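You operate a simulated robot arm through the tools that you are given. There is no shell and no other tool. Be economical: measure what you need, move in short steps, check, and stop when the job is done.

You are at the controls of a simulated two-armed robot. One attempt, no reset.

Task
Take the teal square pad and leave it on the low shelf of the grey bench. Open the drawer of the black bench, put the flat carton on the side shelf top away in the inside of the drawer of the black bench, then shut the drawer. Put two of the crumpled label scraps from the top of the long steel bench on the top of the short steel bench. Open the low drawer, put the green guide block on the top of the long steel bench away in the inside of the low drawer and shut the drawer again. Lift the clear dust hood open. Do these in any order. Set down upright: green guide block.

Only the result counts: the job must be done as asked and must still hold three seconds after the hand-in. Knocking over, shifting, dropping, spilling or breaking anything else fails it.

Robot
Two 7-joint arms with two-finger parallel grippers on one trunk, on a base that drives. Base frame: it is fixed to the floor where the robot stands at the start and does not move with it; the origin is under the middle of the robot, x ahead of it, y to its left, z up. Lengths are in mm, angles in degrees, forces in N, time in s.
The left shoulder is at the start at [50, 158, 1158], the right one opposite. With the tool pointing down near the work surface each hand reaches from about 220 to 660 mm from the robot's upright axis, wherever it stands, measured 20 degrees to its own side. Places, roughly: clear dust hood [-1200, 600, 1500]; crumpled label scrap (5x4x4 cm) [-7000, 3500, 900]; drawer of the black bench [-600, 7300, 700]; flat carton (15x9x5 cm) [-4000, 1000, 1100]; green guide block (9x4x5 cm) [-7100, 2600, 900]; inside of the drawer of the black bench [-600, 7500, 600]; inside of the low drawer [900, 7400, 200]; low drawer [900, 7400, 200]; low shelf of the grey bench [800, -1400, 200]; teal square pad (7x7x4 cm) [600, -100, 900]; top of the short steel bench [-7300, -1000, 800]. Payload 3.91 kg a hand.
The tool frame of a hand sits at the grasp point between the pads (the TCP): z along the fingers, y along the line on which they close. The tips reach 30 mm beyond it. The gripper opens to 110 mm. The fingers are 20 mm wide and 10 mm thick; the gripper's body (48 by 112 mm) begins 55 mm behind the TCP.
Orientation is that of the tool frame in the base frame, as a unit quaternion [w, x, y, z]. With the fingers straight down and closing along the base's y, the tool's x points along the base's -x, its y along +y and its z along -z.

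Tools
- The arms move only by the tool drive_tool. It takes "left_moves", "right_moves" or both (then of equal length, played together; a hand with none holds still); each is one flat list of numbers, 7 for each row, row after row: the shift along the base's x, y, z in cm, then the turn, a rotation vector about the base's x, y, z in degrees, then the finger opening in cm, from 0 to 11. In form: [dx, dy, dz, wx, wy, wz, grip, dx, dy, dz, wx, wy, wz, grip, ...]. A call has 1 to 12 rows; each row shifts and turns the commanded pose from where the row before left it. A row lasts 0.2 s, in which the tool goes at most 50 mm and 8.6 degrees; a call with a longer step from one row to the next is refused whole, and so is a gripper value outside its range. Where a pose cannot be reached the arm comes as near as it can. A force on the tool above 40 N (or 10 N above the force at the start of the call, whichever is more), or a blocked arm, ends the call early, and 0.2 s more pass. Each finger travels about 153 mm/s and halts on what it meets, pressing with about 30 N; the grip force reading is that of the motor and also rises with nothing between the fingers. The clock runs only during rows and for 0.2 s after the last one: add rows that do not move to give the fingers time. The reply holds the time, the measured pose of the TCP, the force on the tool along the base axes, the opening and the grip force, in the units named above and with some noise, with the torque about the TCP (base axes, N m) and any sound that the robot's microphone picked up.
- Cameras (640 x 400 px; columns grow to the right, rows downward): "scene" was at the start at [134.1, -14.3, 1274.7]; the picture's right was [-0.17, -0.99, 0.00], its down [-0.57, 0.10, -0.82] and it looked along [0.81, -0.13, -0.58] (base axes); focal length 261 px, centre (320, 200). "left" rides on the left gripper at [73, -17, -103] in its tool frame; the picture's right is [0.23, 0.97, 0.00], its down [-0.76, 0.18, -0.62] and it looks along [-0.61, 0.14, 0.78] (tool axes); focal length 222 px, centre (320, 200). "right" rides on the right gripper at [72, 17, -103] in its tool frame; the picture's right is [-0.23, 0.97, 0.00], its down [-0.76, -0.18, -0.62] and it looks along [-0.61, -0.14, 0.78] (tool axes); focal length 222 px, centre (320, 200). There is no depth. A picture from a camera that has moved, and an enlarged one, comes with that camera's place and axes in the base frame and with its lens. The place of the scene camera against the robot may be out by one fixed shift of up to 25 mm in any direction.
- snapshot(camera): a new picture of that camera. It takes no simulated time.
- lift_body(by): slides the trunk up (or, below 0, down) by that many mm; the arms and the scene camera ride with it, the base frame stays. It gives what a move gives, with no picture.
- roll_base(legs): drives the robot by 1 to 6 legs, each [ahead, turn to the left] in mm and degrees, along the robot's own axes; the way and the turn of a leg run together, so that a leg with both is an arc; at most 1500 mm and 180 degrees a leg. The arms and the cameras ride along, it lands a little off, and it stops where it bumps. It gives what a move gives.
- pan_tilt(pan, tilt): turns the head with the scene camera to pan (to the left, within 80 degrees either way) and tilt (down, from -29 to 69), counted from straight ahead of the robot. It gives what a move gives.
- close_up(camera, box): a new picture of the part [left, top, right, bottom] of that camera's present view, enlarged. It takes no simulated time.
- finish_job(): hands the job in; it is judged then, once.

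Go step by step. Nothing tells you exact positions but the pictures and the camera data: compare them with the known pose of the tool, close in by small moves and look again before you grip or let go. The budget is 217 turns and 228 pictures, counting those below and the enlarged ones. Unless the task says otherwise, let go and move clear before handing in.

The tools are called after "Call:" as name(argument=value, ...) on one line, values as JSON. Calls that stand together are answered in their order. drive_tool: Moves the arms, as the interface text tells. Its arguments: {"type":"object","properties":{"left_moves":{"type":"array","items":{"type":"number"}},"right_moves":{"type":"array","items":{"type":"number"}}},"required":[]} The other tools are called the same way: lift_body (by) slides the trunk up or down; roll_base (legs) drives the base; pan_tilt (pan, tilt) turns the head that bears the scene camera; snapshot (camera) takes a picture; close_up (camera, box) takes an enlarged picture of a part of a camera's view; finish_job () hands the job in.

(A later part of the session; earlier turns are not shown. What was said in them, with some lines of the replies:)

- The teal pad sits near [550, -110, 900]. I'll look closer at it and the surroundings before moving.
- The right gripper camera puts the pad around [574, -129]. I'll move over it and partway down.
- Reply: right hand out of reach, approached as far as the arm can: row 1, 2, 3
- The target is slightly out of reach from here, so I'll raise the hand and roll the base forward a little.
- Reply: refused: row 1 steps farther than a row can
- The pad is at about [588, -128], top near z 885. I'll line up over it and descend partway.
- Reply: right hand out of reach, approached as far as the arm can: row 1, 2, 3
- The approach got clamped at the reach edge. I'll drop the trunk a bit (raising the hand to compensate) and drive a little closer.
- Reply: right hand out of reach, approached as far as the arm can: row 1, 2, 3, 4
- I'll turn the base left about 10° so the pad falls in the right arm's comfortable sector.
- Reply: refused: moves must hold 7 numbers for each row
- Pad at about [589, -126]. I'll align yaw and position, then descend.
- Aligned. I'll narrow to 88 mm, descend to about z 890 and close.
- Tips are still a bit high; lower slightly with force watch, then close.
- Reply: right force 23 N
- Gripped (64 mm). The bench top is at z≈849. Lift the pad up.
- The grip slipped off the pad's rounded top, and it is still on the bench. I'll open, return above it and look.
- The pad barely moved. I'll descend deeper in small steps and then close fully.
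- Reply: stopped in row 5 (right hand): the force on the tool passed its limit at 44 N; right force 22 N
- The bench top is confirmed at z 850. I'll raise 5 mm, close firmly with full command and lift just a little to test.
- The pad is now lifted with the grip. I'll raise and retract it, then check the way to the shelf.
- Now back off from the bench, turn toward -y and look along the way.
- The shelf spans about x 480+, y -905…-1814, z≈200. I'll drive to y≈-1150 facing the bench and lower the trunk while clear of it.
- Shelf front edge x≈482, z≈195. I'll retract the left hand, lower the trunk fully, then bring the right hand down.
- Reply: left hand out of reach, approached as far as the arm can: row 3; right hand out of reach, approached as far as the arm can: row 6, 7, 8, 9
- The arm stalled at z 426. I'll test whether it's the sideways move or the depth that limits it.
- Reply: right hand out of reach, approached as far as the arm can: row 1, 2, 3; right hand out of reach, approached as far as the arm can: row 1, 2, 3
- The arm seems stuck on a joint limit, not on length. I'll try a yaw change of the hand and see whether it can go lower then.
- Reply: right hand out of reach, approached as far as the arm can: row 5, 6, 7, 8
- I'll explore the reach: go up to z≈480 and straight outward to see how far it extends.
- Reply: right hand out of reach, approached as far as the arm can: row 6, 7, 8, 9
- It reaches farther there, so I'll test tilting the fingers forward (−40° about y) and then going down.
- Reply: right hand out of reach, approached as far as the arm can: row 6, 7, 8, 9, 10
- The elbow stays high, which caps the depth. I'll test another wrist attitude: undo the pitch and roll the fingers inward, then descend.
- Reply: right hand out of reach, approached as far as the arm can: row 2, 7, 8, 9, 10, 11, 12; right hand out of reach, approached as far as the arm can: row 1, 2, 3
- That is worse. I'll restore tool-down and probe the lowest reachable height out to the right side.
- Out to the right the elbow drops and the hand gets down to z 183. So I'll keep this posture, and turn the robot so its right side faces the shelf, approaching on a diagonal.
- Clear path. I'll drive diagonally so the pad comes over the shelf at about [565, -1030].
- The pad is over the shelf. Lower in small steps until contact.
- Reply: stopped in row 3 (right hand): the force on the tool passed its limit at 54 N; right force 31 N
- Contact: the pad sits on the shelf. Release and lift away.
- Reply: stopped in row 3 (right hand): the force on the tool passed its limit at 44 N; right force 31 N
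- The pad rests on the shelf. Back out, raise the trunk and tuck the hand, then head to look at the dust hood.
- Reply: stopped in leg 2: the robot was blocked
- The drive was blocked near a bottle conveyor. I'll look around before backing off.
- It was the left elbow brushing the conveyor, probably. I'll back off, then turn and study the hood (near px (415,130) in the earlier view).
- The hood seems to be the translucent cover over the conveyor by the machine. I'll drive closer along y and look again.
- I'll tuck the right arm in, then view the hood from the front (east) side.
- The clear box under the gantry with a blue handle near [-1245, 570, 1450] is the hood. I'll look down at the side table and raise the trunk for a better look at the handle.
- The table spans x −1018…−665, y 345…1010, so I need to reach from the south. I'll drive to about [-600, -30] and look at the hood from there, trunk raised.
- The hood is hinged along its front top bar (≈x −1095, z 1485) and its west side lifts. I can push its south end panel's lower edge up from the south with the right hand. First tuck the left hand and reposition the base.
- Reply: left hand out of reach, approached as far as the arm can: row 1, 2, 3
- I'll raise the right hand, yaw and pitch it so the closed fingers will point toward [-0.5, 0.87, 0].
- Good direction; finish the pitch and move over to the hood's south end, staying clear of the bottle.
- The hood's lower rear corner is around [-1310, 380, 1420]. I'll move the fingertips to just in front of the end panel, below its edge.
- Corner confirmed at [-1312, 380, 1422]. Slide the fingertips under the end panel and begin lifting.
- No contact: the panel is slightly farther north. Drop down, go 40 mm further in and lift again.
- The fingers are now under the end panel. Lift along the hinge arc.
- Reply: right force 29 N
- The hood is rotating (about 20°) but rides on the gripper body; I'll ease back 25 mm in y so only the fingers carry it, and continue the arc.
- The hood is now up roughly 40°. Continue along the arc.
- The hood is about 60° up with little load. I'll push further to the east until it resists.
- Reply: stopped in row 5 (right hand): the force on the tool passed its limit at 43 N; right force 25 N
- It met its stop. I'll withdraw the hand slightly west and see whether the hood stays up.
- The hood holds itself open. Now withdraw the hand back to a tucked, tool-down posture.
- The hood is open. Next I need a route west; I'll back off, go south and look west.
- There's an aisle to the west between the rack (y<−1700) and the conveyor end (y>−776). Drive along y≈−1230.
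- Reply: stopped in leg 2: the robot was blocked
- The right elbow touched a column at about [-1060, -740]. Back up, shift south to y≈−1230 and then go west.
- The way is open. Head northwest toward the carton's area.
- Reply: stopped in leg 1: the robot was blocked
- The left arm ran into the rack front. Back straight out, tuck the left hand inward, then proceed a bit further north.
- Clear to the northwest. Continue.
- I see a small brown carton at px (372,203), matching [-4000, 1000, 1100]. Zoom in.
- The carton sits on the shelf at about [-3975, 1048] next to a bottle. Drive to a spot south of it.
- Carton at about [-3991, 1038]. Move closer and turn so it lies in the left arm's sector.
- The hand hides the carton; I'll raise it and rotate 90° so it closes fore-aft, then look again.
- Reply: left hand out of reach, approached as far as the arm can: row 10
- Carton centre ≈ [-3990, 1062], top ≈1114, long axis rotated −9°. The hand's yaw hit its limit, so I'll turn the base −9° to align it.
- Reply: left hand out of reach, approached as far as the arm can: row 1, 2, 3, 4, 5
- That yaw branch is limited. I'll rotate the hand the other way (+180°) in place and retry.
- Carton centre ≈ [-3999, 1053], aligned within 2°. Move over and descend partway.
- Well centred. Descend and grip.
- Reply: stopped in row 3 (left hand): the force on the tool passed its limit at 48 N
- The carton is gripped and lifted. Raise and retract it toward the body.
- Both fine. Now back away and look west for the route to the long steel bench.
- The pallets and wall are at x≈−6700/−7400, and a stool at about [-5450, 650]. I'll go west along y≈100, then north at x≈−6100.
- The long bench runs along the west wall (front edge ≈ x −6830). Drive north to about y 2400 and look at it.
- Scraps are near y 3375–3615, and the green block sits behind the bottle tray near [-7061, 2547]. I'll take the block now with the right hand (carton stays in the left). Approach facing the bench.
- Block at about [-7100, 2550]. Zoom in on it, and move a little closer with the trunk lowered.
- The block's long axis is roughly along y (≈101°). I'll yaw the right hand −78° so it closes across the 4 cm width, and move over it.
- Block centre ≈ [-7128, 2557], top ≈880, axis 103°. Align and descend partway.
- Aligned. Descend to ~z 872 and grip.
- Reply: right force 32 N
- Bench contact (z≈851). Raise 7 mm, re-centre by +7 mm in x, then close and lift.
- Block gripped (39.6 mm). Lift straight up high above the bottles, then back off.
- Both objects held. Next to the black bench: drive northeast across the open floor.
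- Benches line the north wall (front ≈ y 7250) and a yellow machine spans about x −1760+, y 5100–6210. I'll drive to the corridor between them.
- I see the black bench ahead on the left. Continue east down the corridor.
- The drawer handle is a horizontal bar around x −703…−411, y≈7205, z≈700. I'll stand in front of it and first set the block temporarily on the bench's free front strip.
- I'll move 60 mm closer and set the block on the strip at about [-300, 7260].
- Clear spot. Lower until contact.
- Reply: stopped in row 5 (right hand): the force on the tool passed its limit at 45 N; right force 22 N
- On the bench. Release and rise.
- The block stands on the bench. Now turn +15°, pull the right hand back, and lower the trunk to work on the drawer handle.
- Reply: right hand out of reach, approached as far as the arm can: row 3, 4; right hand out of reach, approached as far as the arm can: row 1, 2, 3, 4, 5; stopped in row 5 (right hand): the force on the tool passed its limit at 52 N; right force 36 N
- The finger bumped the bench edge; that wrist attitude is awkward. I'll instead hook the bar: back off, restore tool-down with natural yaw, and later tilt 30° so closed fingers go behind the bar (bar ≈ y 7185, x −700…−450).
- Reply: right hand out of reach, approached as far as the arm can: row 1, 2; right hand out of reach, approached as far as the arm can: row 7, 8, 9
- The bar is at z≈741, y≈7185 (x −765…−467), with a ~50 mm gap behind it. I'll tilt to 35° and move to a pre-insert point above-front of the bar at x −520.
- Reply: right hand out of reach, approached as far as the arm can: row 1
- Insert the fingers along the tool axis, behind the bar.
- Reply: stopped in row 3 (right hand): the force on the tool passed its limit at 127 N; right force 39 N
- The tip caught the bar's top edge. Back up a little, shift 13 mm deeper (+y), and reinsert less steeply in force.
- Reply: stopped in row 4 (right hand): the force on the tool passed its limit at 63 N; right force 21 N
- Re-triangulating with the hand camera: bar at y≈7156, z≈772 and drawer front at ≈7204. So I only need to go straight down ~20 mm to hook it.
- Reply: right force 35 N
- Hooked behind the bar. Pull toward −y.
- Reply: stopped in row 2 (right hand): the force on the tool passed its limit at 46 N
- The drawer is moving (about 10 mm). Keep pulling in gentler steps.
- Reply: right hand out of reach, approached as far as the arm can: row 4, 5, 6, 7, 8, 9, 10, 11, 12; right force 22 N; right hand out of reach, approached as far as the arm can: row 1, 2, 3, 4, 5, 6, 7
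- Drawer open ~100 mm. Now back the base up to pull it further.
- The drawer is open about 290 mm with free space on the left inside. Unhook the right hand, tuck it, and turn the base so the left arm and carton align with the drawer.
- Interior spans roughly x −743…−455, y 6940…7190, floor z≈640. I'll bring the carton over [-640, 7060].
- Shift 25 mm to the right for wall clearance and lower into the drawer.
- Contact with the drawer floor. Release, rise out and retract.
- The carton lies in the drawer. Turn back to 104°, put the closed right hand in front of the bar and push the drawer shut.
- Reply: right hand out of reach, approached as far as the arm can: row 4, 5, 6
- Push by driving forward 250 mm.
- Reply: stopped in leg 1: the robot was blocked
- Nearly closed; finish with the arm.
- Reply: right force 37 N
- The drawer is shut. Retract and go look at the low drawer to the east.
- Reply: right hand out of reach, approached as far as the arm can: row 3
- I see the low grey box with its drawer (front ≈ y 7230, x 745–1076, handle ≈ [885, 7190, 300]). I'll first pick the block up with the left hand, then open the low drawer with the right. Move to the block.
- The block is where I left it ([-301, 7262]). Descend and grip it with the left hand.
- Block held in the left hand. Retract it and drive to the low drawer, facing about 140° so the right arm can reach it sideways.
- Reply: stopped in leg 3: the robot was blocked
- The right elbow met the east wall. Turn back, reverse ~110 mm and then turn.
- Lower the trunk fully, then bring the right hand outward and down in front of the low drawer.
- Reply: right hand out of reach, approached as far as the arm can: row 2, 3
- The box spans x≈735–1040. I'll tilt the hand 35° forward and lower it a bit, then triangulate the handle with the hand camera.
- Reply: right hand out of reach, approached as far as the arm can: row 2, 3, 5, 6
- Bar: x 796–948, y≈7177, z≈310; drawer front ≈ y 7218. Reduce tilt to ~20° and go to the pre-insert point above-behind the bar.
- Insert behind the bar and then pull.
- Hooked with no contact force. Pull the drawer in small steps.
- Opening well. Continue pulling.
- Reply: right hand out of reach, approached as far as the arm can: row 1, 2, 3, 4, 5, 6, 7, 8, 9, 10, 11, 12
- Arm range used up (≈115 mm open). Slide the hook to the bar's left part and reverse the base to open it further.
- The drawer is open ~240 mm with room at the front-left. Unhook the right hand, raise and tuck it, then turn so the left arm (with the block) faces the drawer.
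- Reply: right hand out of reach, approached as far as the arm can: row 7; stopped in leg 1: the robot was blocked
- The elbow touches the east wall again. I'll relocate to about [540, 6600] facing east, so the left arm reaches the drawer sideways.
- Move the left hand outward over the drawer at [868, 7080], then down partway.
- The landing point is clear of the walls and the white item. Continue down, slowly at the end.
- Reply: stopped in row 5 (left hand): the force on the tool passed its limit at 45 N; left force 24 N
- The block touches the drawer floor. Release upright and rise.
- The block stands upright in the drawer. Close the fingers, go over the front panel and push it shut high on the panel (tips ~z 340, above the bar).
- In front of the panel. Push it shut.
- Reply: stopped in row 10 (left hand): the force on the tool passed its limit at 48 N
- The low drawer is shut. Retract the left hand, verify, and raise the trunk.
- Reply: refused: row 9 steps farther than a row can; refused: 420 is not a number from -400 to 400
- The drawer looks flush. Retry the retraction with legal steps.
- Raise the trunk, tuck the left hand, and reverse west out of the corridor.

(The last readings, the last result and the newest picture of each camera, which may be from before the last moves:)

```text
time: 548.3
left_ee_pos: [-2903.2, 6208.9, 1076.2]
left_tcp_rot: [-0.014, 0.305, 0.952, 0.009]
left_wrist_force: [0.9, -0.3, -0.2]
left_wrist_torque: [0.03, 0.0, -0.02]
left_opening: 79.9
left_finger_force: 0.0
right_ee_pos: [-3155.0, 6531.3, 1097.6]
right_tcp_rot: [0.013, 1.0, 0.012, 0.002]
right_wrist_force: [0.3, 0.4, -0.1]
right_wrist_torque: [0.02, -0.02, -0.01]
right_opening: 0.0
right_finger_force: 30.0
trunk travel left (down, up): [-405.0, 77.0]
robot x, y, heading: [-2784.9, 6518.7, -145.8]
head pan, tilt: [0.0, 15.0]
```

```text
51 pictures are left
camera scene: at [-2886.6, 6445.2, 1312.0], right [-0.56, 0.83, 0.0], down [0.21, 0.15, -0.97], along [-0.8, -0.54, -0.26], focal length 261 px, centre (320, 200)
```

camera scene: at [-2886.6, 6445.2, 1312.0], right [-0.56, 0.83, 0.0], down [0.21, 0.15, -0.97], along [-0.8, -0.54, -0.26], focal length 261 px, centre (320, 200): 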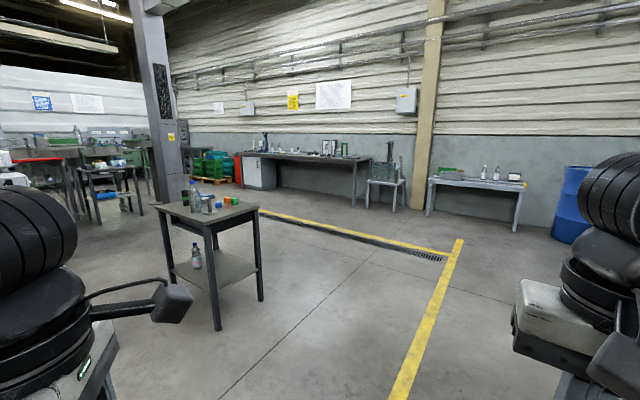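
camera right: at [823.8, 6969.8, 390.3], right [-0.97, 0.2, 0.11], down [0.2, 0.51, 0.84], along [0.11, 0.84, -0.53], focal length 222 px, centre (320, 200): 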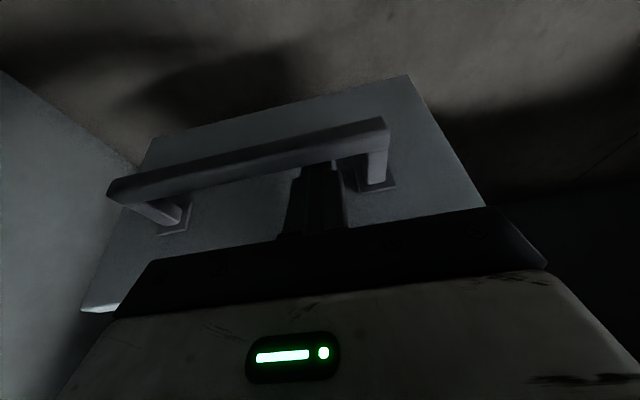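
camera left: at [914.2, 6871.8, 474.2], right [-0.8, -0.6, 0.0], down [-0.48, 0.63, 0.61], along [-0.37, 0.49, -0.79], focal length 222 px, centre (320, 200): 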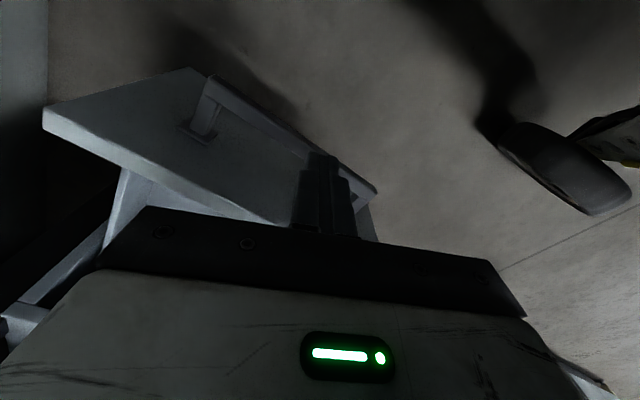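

Drive back to the long steel bench's scrap area.

Call:
roll_base(legs=[[1400, 0], [600, 0], [0, 10.5], [1400, 0], [1290, 0], [0, -44.5]])

Call:
pan_tilt(pan=0, tilt=38)

Call:
snapshot(camera="scene")

```text
time: 573.9
left_ee_pos: [-6705.1, 3337.6, 1077.4]
left_tcp_rot: [-0.011, 0.566, 0.824, 0.013]
left_wrist_force: [-0.5, 0.2, -0.1]
left_wrist_torque: [0.02, -0.03, -0.01]
left_opening: 80.1
left_finger_force: 0.1
right_ee_pos: [-6735.7, 3744.0, 1095.2]
right_tcp_rot: [0.012, 0.961, -0.276, -0.002]
right_wrist_force: [-0.2, -0.9, -0.8]
right_wrist_torque: [0.0, 0.0, -0.01]
right_opening: 0.0
right_finger_force: 29.9
trunk travel left (down, up): [-405.0, 77.0]
robot x, y, heading: [-6431.6, 3530.7, -178.9]
head pan, tilt: [0.0, 15.0]
```

```text
time: 574.8
left_ee_pos: [-6705.1, 3335.5, 1078.0]
left_tcp_rot: [-0.012, 0.566, 0.824, 0.013]
left_wrist_force: [-0.3, 0.5, 0.3]
left_wrist_torque: [-0.01, 0.02, 0.0]
left_opening: 80.1
left_finger_force: 0.1
right_ee_pos: [-6735.4, 3744.4, 1096.8]
right_tcp_rot: [0.012, 0.961, -0.276, -0.002]
right_wrist_force: [0.3, -0.7, 0.8]
right_wrist_torque: [0.05, -0.02, 0.0]
right_opening: 0.0
right_finger_force: 29.8
trunk travel left (down, up): [-405.0, 77.0]
robot x, y, heading: [-6435.1, 3532.3, -179.0]
head pan, tilt: [0.0, 38.0]
```

```text
50 pictures are left
camera scene: at [-6550.6, 3528.1, 1275.6], right [-0.01, 1.0, 0.0], down [0.61, 0.01, -0.79], along [-0.79, -0.01, -0.62], focal length 261 px, centre (320, 200)
```

scene: 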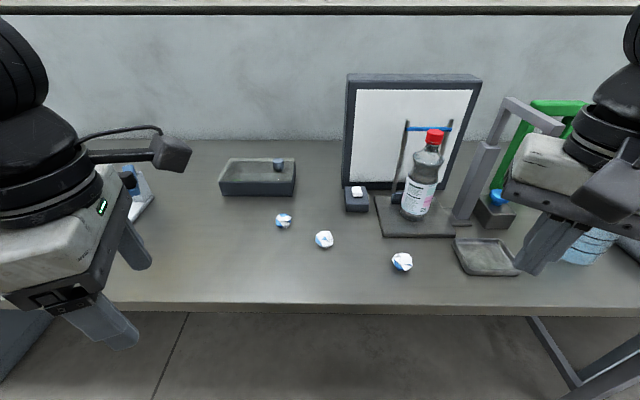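

Scraps at about S1 [-7009, 3465], S2 [-6951, 3557], S3 [-6895, 3707]. Take S3 with the right hand first.

Call:
drive_tool(right_moves=[-4, -1, 0, 0, 0, 0, 4, -4, -1, 0, 0, 0, 0, 8, -4, -1, -1, 0, 0, 0, 8, -4, -0.7, -2, 0, 0, 0, 8, 0, 0, -4, 0, 0, 0, 8, 0, 0, -3, 0, 0, 0, 8])

Call:
snapshot(camera="right")

```text
time: 576.2
left_ee_pos: [-6703.9, 3336.1, 1077.2]
left_tcp_rot: [-0.011, 0.566, 0.824, 0.013]
left_wrist_force: [-0.2, -0.1, 0.3]
left_wrist_torque: [-0.03, -0.02, 0.02]
left_opening: 80.3
left_finger_force: 0.2
right_ee_pos: [-6896.6, 3706.9, 996.6]
right_tcp_rot: [0.012, 0.961, -0.276, -0.003]
right_wrist_force: [0.0, 0.6, 0.0]
right_wrist_torque: [0.02, -0.01, 0.01]
right_opening: 80.1
right_finger_force: 0.0
trunk travel left (down, up): [-405.0, 77.0]
robot x, y, heading: [-6432.0, 3532.5, -179.0]
head pan, tilt: [0.0, 38.0]
```

```text
49 pictures are left
camera right: at [-6844.0, 3656.3, 1101.2], right [-0.71, -0.7, 0.02], down [-0.54, 0.57, 0.62], along [-0.45, 0.42, -0.79], focal length 222 px, centre (320, 200)
```

right: 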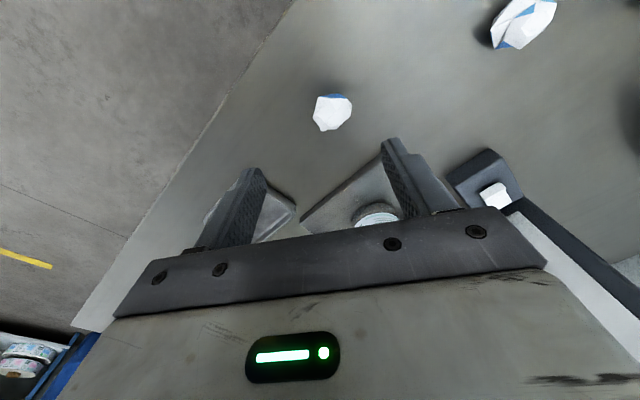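

Centre over S3 ([-6905, 3691]) and grip it.

Call:
drive_tool(right_moves=[-0.9, -1.6, -1, 0, 0, 0, 8, 0, 0, -4, 0, 0, 0, 8, 0, 0, -4, 0, 0, 0, 8, 0, 0, -1.7, 0, 0, 0, 8, 0, 0, 0, 0, 0, 0, 5, 0, 0, 0, 0, 0, 0, 2, 0, 0, 0, 0, 0, 0, 0, 0, 0, 0, 0, 0, 0, 0, 0, 0, 3, 0, 0, 0, 0, 0, 0, 4, 0, 0, 0, 0])

Call:
snapshot(camera="right")

```text
time: 578.4
left_ee_pos: [-6704.8, 3336.7, 1077.0]
left_tcp_rot: [-0.011, 0.565, 0.825, 0.014]
left_wrist_force: [0.0, 0.8, 1.0]
left_wrist_torque: [0.0, 0.02, 0.0]
left_opening: 80.0
left_finger_force: 0.1
right_ee_pos: [-6903.7, 3691.0, 959.8]
right_tcp_rot: [0.011, 0.961, -0.276, -0.001]
right_wrist_force: [-0.1, 0.3, 0.5]
right_wrist_torque: [0.03, -0.02, -0.03]
right_opening: 56.4
right_finger_force: 29.9
trunk travel left (down, up): [-405.0, 77.0]
robot x, y, heading: [-6432.9, 3530.3, -179.2]
head pan, tilt: [0.0, 38.0]
```

```text
48 pictures are left
camera right: at [-6850.2, 3640.0, 1065.1], right [-0.71, -0.7, 0.02], down [-0.54, 0.57, 0.62], along [-0.45, 0.43, -0.79], focal length 222 px, centre (320, 200)
```

right: 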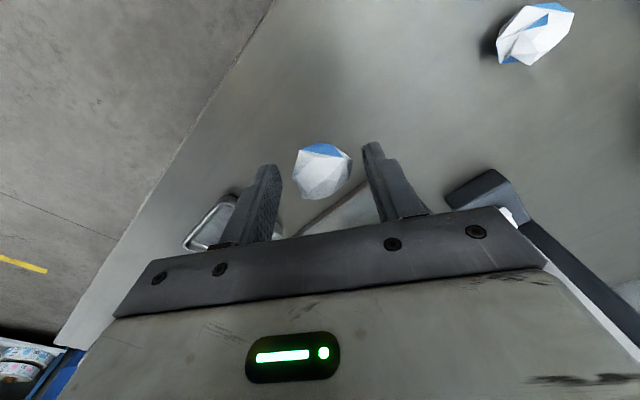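

Scrap held. Lift and retract the right hand, then turn −25° so the left arm can take S2.

Call:
drive_tool(right_moves=[0, 0, 4, 0, 0, 0, 0, 0, 0, 4, 0, 0, 0, 0, 2, 0, 4, 0, 0, 0, 0, 4, 0, 2, 0, 0, 0, 0, 4, 0, 0, 0, 0, 0, 0, 4, 0, 0, 0, 0, 0, 0])

Call:
roll_base(legs=[[0, -24]])

Call:
drive_tool(left_moves=[-4, 0, 0, 0, 0, 0, 8, -4, 0, 0, 0, 0, 0, 8, -4, 0, 0, 0, 0, 0, 8])

Call:
snapshot(camera="left")

```text
time: 579.8
left_ee_pos: [-6704.8, 3336.4, 1077.9]
left_tcp_rot: [-0.011, 0.565, 0.825, 0.012]
left_wrist_force: [-0.4, 0.0, -0.7]
left_wrist_torque: [-0.01, 0.0, -0.01]
left_opening: 80.1
left_finger_force: 0.0
right_ee_pos: [-6765.2, 3688.9, 1100.8]
right_tcp_rot: [0.011, 0.961, -0.276, -0.002]
right_wrist_force: [-0.1, 0.1, 0.1]
right_wrist_torque: [0.02, 0.01, 0.05]
right_opening: 56.1
right_finger_force: 29.9
trunk travel left (down, up): [-405.0, 77.0]
robot x, y, heading: [-6431.9, 3528.2, -179.3]
head pan, tilt: [0.0, 38.0]
```

```text
time: 581.4
left_ee_pos: [-6760.3, 3463.3, 1077.5]
left_tcp_rot: [-0.008, 0.724, 0.689, 0.014]
left_wrist_force: [-0.9, -0.9, -0.5]
left_wrist_torque: [0.02, -0.01, 0.02]
left_opening: 80.1
left_finger_force: 0.1
right_ee_pos: [-6672.8, 3809.6, 1101.6]
right_tcp_rot: [0.012, 0.883, -0.47, -0.004]
right_wrist_force: [0.5, -0.4, -0.4]
right_wrist_torque: [0.0, 0.01, 0.01]
right_opening: 55.9
right_finger_force: 30.3
trunk travel left (down, up): [-405.0, 77.0]
robot x, y, heading: [-6432.2, 3528.7, 157.0]
head pan, tilt: [0.0, 38.0]
```

```text
time: 582.2
left_ee_pos: [-6881.7, 3462.5, 1077.0]
left_tcp_rot: [-0.008, 0.724, 0.689, 0.015]
left_wrist_force: [-0.2, -0.8, -0.1]
left_wrist_torque: [-0.01, -0.01, 0.0]
left_opening: 80.1
left_finger_force: 0.0
right_ee_pos: [-6672.6, 3810.5, 1100.2]
right_tcp_rot: [0.011, 0.883, -0.47, -0.005]
right_wrist_force: [-0.3, 0.0, 0.3]
right_wrist_torque: [0.01, -0.03, -0.01]
right_opening: 44.6
right_finger_force: 30.1
trunk travel left (down, up): [-405.0, 77.0]
robot x, y, heading: [-6429.3, 3531.0, 157.1]
head pan, tilt: [0.0, 38.0]
```

```text
47 pictures are left
camera left: at [-6894.5, 3534.1, 1182.1], right [0.98, 0.18, 0.02], down [0.13, -0.79, 0.6], along [0.12, -0.59, -0.8], focal length 222 px, centre (320, 200)
```

left: 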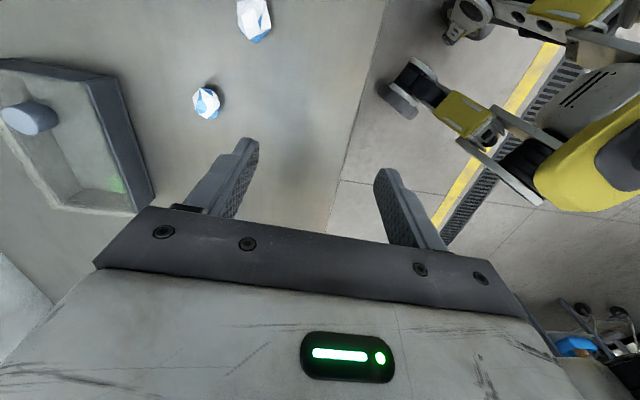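

The right opening changed to 44.6 mm; I'll check that its scrap is still held.

Call:
snapshot(camera="right")

```text
46 pictures are left
camera right: at [-6644.7, 3742.5, 1205.2], right [-0.93, -0.36, 0.02], down [-0.27, 0.74, 0.62], along [-0.24, 0.57, -0.79], focal length 222 px, centre (320, 200)
```

right: 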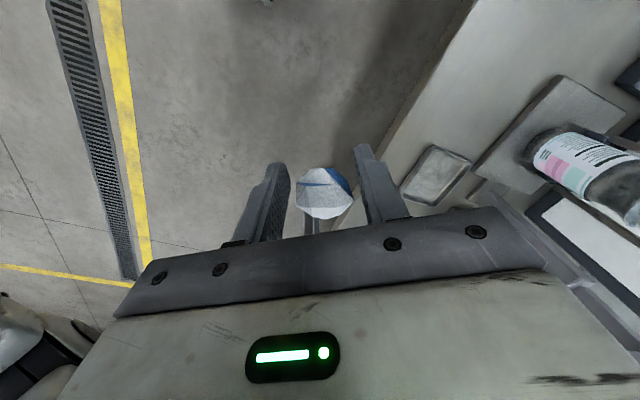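

The scrap is still in the right hand (it just rotated). Now S2 at [-6962, 3535] with the left hand.

Call:
drive_tool(left_moves=[-2.7, 2.4, -2, 0, 0, 0, 8, -2.7, 2.4, -2, 0, 0, 0, 8, -2.6, 2.5, -2, 0, 0, 0, 8, 0, 0, -4, 0, 0, 0, 8])

Call:
snapshot(camera="left")

```text
time: 583.2
left_ee_pos: [-6959.9, 3535.2, 975.2]
left_tcp_rot: [-0.008, 0.724, 0.69, 0.015]
left_wrist_force: [0.6, 0.6, -0.2]
left_wrist_torque: [0.0, -0.01, 0.0]
left_opening: 79.9
left_finger_force: 0.1
right_ee_pos: [-6672.4, 3809.2, 1100.1]
right_tcp_rot: [0.011, 0.883, -0.469, -0.005]
right_wrist_force: [0.1, -0.3, -0.2]
right_wrist_torque: [-0.01, 0.0, -0.01]
right_opening: 44.3
right_finger_force: 29.7
trunk travel left (down, up): [-405.0, 77.0]
robot x, y, heading: [-6428.7, 3530.3, 157.0]
head pan, tilt: [0.0, 38.0]
```

```text
45 pictures are left
camera left: at [-6974.1, 3606.4, 1079.7], right [0.98, 0.18, 0.02], down [0.13, -0.79, 0.6], along [0.12, -0.59, -0.8], focal length 222 px, centre (320, 200)
```

left: 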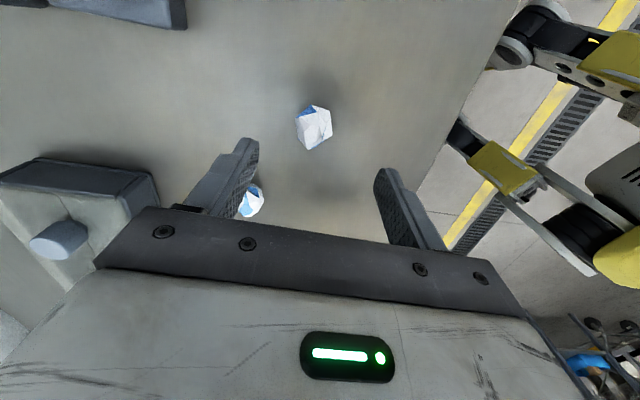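

Aligned. Descend, grip, lift.

Call:
drive_tool(left_moves=[-0.2, 0.2, -4, 0, 0, 0, 8, 0, 0, -4, 0, 0, 0, 8, 0, 0, -1.1, 0, 0, 0, 8, 0, 0, 0, 0, 0, 0, 5, 0, 0, 0, 0, 0, 0, 2, 0, 0, 0, 0, 0, 0, 0, 0, 0, 0, 0, 0, 0, 0, 0, 0, 3, 0, 0, 0, 0, 0, 0, 4, 0, 0, 0, 0, 0, 0, 4, 0, 0, 0, 0, 0, 0, 4, 0, 0, 0, 0, 3, 0, 3, 0, 0, 0, 0])

Call:
snapshot(camera="left")

```text
time: 585.8
left_ee_pos: [-6931.4, 3539.0, 1065.8]
left_tcp_rot: [-0.009, 0.724, 0.69, 0.015]
left_wrist_force: [0.1, 0.5, -0.3]
left_wrist_torque: [0.01, 0.03, 0.03]
left_opening: 34.0
left_finger_force: 30.2
right_ee_pos: [-6672.0, 3809.7, 1100.7]
right_tcp_rot: [0.012, 0.883, -0.47, -0.005]
right_wrist_force: [0.6, 0.3, 0.1]
right_wrist_torque: [-0.05, -0.01, -0.02]
right_opening: 44.1
right_finger_force: 30.1
trunk travel left (down, up): [-405.0, 77.0]
robot x, y, heading: [-6428.7, 3529.5, 157.1]
head pan, tilt: [0.0, 38.0]
```

```text
44 pictures are left
camera left: at [-6945.5, 3609.2, 1170.4], right [0.98, 0.18, 0.02], down [0.13, -0.79, 0.6], along [0.12, -0.59, -0.8], focal length 222 px, centre (320, 200)
```

left: 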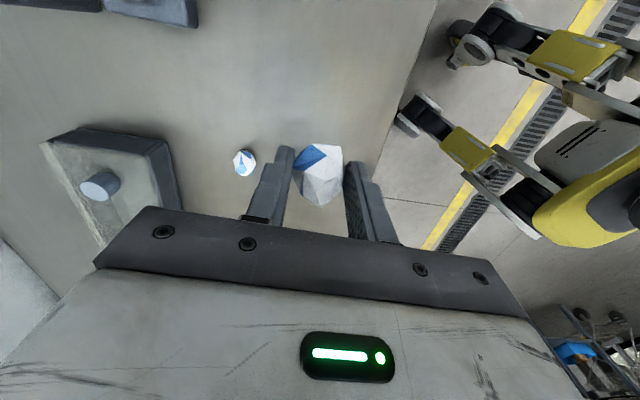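

Both scraps are held. Retract, then drive south to the short steel bench.

Call:
drive_tool(left_moves=[4, 0, 0, 0, 0, 0, 0, 4, 0, 0, 0, 0, 0, 0, 4, 0, 0, 0, 0, 0, 0, 3, -2, 1, 0, 0, 0, 0])

Call:
roll_base(legs=[[-200, 0], [0, 112.5], [1400, 0], [1400, 0], [1400, 0], [0, -70]])

Call:
pan_tilt(pan=-10, tilt=20)

Call:
snapshot(camera="scene")

```text
time: 586.8
left_ee_pos: [-6781.6, 3518.5, 1074.7]
left_tcp_rot: [-0.007, 0.725, 0.689, 0.015]
left_wrist_force: [0.1, -0.1, -0.1]
left_wrist_torque: [-0.03, 0.04, -0.01]
left_opening: 35.3
left_finger_force: 30.2
right_ee_pos: [-6672.0, 3810.7, 1101.5]
right_tcp_rot: [0.012, 0.883, -0.47, -0.005]
right_wrist_force: [-0.4, 0.5, 0.6]
right_wrist_torque: [0.02, -0.01, -0.01]
right_opening: 43.8
right_finger_force: 29.7
trunk travel left (down, up): [-405.0, 77.0]
robot x, y, heading: [-6432.7, 3531.4, 157.0]
head pan, tilt: [0.0, 38.0]
```

```text
time: 615.8
left_ee_pos: [-6484.3, -989.1, 1074.3]
left_tcp_rot: [-0.013, 0.404, 0.915, 0.01]
left_wrist_force: [-0.2, -0.6, -0.1]
left_wrist_torque: [0.0, 0.0, -0.02]
left_opening: 35.0
left_finger_force: 30.2
right_ee_pos: [-6612.8, -705.4, 1100.1]
right_tcp_rot: [0.012, 0.995, -0.094, 0.002]
right_wrist_force: [-0.5, -0.1, -0.4]
right_wrist_torque: [-0.01, -0.01, 0.06]
right_opening: 43.8
right_finger_force: 29.9
trunk travel left (down, up): [-405.0, 77.0]
robot x, y, heading: [-6242.8, -735.5, -157.9]
head pan, tilt: [0.0, 38.0]
```

```text
time: 616.6
left_ee_pos: [-6485.7, -989.1, 1075.2]
left_tcp_rot: [-0.012, 0.405, 0.914, 0.011]
left_wrist_force: [0.2, 0.0, 0.0]
left_wrist_torque: [-0.01, 0.02, -0.01]
left_opening: 35.3
left_finger_force: 30.2
right_ee_pos: [-6612.0, -707.2, 1098.9]
right_tcp_rot: [0.013, 0.995, -0.094, 0.001]
right_wrist_force: [0.7, 0.3, -0.2]
right_wrist_torque: [0.03, -0.04, 0.01]
right_opening: 44.0
right_finger_force: 30.1
trunk travel left (down, up): [-405.0, 77.0]
robot x, y, heading: [-6244.1, -733.7, -158.0]
head pan, tilt: [-10.0, 20.0]
```

```text
43 pictures are left
camera scene: at [-6365.7, -768.2, 1303.8], right [-0.21, 0.98, 0.0], down [0.34, 0.07, -0.94], along [-0.92, -0.2, -0.34], focal length 261 px, centre (320, 200)
```

scene: 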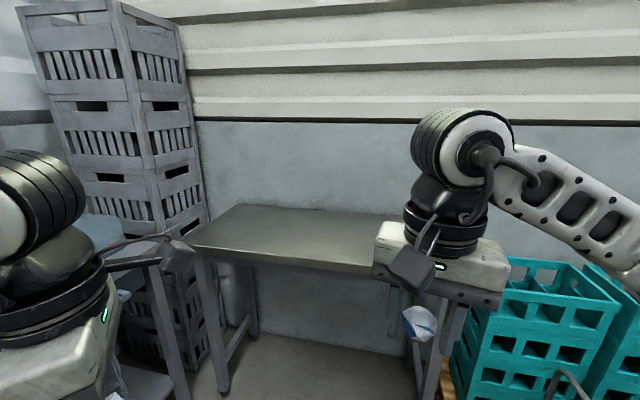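

The short bench (top clear, front edge x≈−7110, y −1427…−730) is ahead. Drive up to it.

Call:
roll_base(legs=[[0, 7], [530, 0], [0, -29]])

Call:
pan_tilt(pan=0, tilt=35)

Call:
snapshot(camera="scene")

```text
time: 621.7
left_ee_pos: [-7031.1, -1137.9, 1074.9]
left_tcp_rot: [-0.01, 0.571, 0.821, 0.013]
left_wrist_force: [-0.3, -1.0, -0.7]
left_wrist_torque: [-0.02, -0.01, -0.02]
left_opening: 35.3
left_finger_force: 30.2
right_ee_pos: [-7043.8, -827.0, 1101.7]
right_tcp_rot: [0.011, 0.959, -0.282, -0.002]
right_wrist_force: [-0.7, 0.0, -0.5]
right_wrist_torque: [-0.04, -0.01, 0.0]
right_opening: 43.9
right_finger_force: 30.3
trunk travel left (down, up): [-405.0, 77.0]
robot x, y, heading: [-6713.5, -992.5, 180.0]
head pan, tilt: [-10.0, 20.0]
```

```text
time: 622.5
left_ee_pos: [-7030.5, -1136.8, 1075.1]
left_tcp_rot: [-0.011, 0.571, 0.821, 0.013]
left_wrist_force: [-0.1, 0.2, 0.4]
left_wrist_torque: [0.02, 0.0, -0.01]
left_opening: 35.4
left_finger_force: 29.7
right_ee_pos: [-7043.3, -825.6, 1100.1]
right_tcp_rot: [0.011, 0.959, -0.284, -0.003]
right_wrist_force: [-0.6, 0.2, -0.3]
right_wrist_torque: [0.01, -0.02, 0.01]
right_opening: 44.0
right_finger_force: 30.0
trunk travel left (down, up): [-405.0, 77.0]
robot x, y, heading: [-6712.8, -991.2, 180.0]
head pan, tilt: [0.0, 35.0]
```

```text
42 pictures are left
camera scene: at [-6833.0, -989.8, 1280.1], right [0.0, 1.0, 0.0], down [0.57, 0.0, -0.82], along [-0.82, 0.0, -0.57], focal length 261 px, centre (320, 200)
```

scene: 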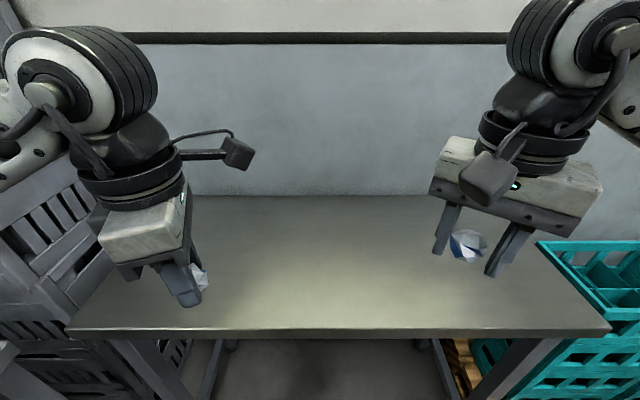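

Plenty of room. Move both hands over the bench and lower them together.

Call:
drive_tool(left_moves=[-4.2, -0.8, 0, 0, 0, 0, 0, -4.2, -0.8, 0, 0, 0, 0, 0, -4.2, -0.8, 0, 0, 0, 0, 0, -4.2, -0.8, 0, 0, 0, 0, 0, 0, 0, -4, 0, 0, 0, 0, 0, 0, -4, 0, 0, 0, 0, 0, 0, -4, 0, 0, 0, 0, 0, 0, -3, 0, 0, 0, 0], right_moves=[-4.2, 0, 0, 0, 0, 0, 0, -4.2, 0, 0, 0, 0, 0, 0, -4.2, 0, 0, 0, 0, 0, 0, -4.2, 0, 0, 0, 0, 0, 0, 0, 0, -4, 0, 0, 0, 0, 0, 0, -4, 0, 0, 0, 0, 0, 0, -4, 0, 0, 0, 0, 0, 0, -4, 0, 0, 0, 0])

Call:
snapshot(camera="scene")

```text
time: 624.3
left_ee_pos: [-7198.0, -1168.6, 923.6]
left_tcp_rot: [-0.012, 0.571, 0.821, 0.013]
left_wrist_force: [-0.6, 0.5, 0.5]
left_wrist_torque: [0.02, -0.02, -0.01]
left_opening: 35.4
left_finger_force: 30.3
right_ee_pos: [-7212.5, -828.8, 939.1]
right_tcp_rot: [0.012, 0.959, -0.284, -0.003]
right_wrist_force: [-0.1, 1.3, 0.5]
right_wrist_torque: [-0.01, -0.01, -0.02]
right_opening: 43.8
right_finger_force: 30.1
trunk travel left (down, up): [-405.0, 77.0]
robot x, y, heading: [-6712.8, -989.1, 179.7]
head pan, tilt: [0.0, 35.0]
```

```text
41 pictures are left
camera scene: at [-6833.2, -989.8, 1280.1], right [0.0, 1.0, 0.0], down [0.57, 0.0, -0.82], along [-0.82, 0.0, -0.57], focal length 261 px, centre (320, 200)
```

scene: 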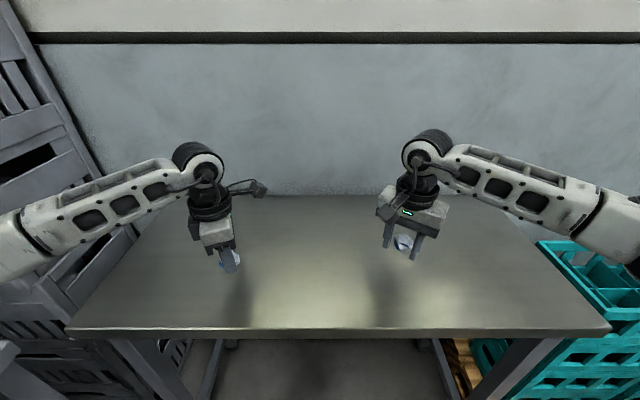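

Call:
drive_tool(left_moves=[0, 0, -2, 0, 0, 0, 0, 0, 0, -1.5, 0, 0, 0, 0, 0, 0, -1, 0, 0, 0, 0, 0, 0, -0.8, 0, 0, 0, 0, 0, 0, -0.8, 0, 0, 0, 0, 0, 0, -0.8, 0, 0, 0, 0, 0, 0, -0.8, 0, 0, 0, 0, 0, 0, -0.8, 0, 0, 0, 0, 0, 0, -0.8, 0, 0, 0, 0, 0, 0, -0.8, 0, 0, 0, 0, 0, 0, -0.8, 0, 0, 0, 0, 0, 0, -0.8, 0, 0, 0, 0])

Call:
drive_tool(right_moves=[0, 0, -2, 0, 0, 0, 0, 0, 0, -2, 0, 0, 0, 0, 0, 0, -1.5, 0, 0, 0, 0, 0, 0, -1, 0, 0, 0, 0, 0, 0, -0.8, 0, 0, 0, 0, 0, 0, -0.8, 0, 0, 0, 0, 0, 0, -0.8, 0, 0, 0, 0, 0, 0, -0.8, 0, 0, 0, 0, 0, 0, -0.8, 0, 0, 0, 0, 0, 0, -0.8, 0, 0, 0, 0, 0, 0, -0.8, 0, 0, 0, 0, 0, 0, -0.8, 0, 0, 0, 0])

```text
time: 625.3
left_ee_pos: [-7198.9, -1168.8, 880.7]
left_tcp_rot: [-0.017, 0.571, 0.821, 0.011]
left_wrist_force: [5.5, -0.4, 12.8]
left_wrist_torque: [0.04, -0.26, -0.04]
left_opening: 35.6
left_finger_force: 30.1
right_ee_pos: [-7210.7, -830.2, 940.8]
right_tcp_rot: [0.012, 0.959, -0.282, -0.002]
right_wrist_force: [0.8, -0.4, 0.3]
right_wrist_torque: [0.03, 0.06, 0.01]
right_opening: 44.0
right_finger_force: 30.0
trunk travel left (down, up): [-405.0, 77.0]
robot x, y, heading: [-6712.2, -991.9, 179.6]
head pan, tilt: [0.0, 35.0]
stopped in row 5 (left hand): the force on the tool passed its limit at 49 N (the readings are from after the stop); the commanded pose is now the measured one
```

```text
time: 626.4
left_ee_pos: [-7200.1, -1168.6, 880.3]
left_tcp_rot: [-0.018, 0.572, 0.82, 0.009]
left_wrist_force: [4.0, -1.0, 11.6]
left_wrist_torque: [-0.03, -0.25, 0.01]
left_opening: 35.4
left_finger_force: 30.1
right_ee_pos: [-7213.7, -829.0, 880.7]
right_tcp_rot: [0.015, 0.959, -0.284, -0.007]
right_wrist_force: [5.4, 1.8, 10.3]
right_wrist_torque: [0.21, -0.21, -0.1]
right_opening: 44.7
right_finger_force: 30.0
trunk travel left (down, up): [-405.0, 77.0]
robot x, y, heading: [-6713.1, -986.5, 179.8]
head pan, tilt: [0.0, 35.0]
stopped in row 5 (right hand): the force on the tool passed its limit at 46 N (the readings are from after the stop); the commanded pose is now the measured one
```

Both in contact with the bench (z≈850). Release both and rise.

Call:
drive_tool(left_moves=[0, 0, 0.2, 0, 0, 0, 4.5, 0, 0, 0, 0, 0, 0, 6.5, 0, 0, 0, 0, 0, 0, 7.5, 0, 0, 1, 0, 0, 0, 7.5, 0, 0, 3, 0, 0, 0, 7.5, 0, 0, 4, 0, 0, 0, 7.5, 0, 0, 4, 0, 0, 0, 7.5, 0, 0, 4, 0, 0, 0, 7.5, 3, 0, 2, 0, 0, 0, 7.5], right_moves=[0, 0, 0.2, 0, 0, 0, 5.5, 0, 0, 0, 0, 0, 0, 7.5, 0, 0, 0, 0, 0, 0, 8, 0, 0, 1, 0, 0, 0, 8, 0, 0, 3, 0, 0, 0, 8, 0, 0, 4, 0, 0, 0, 8, 0, 0, 4, 0, 0, 0, 8, 0, 0, 4, 0, 0, 0, 8, 3, 0, 2, 0, 0, 0, 8])

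Call:
snapshot(camera="scene")

```text
time: 628.4
left_ee_pos: [-7169.8, -1172.1, 1061.7]
left_tcp_rot: [-0.015, 0.572, 0.82, 0.011]
left_wrist_force: [-0.4, 0.1, -0.6]
left_wrist_torque: [-0.01, 0.02, 0.0]
left_opening: 75.0
left_finger_force: 0.2
right_ee_pos: [-7185.1, -828.5, 1058.7]
right_tcp_rot: [0.012, 0.959, -0.285, -0.006]
right_wrist_force: [0.1, 0.6, 0.4]
right_wrist_torque: [-0.04, 0.02, 0.0]
right_opening: 80.0
right_finger_force: 0.1
trunk travel left (down, up): [-405.0, 77.0]
robot x, y, heading: [-6712.8, -992.8, 180.0]
head pan, tilt: [0.0, 35.0]
```

```text
40 pictures are left
camera scene: at [-6831.8, -989.7, 1280.2], right [0.0, 1.0, 0.0], down [0.57, 0.0, -0.82], along [-0.82, 0.0, -0.57], focal length 261 px, centre (320, 200)
```

scene: 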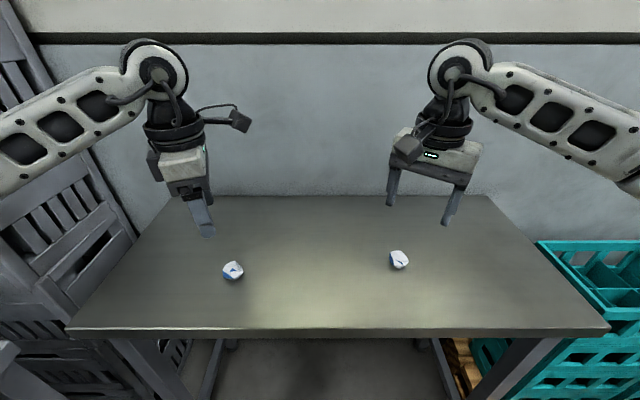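

Both scraps lie on the short bench, the hands are clear, and all the other tasks have been done and looked at along the way. I'm handing in now.

Call:
finish_job()

```text
The job is handed in.
```

I did all five tasks and handed the job in:
- **Pad:** the teal pad is on the low shelf of the grey bench.
- **Carton:** the flat carton is inside the black bench's drawer, which is shut.
- **Scraps:** two label scraps are on the short steel bench.
- **Guide block:** it stands upright inside the low drawer, which is shut.
- **Hood:** the clear dust hood is open, and it held by itself when I let go.

While driving, the arms and base were blocked by the conveyor, a column, the storage rack and the east wall. I saw nothing knocked over in the pictures that followed, but I did not go back and check each spot.
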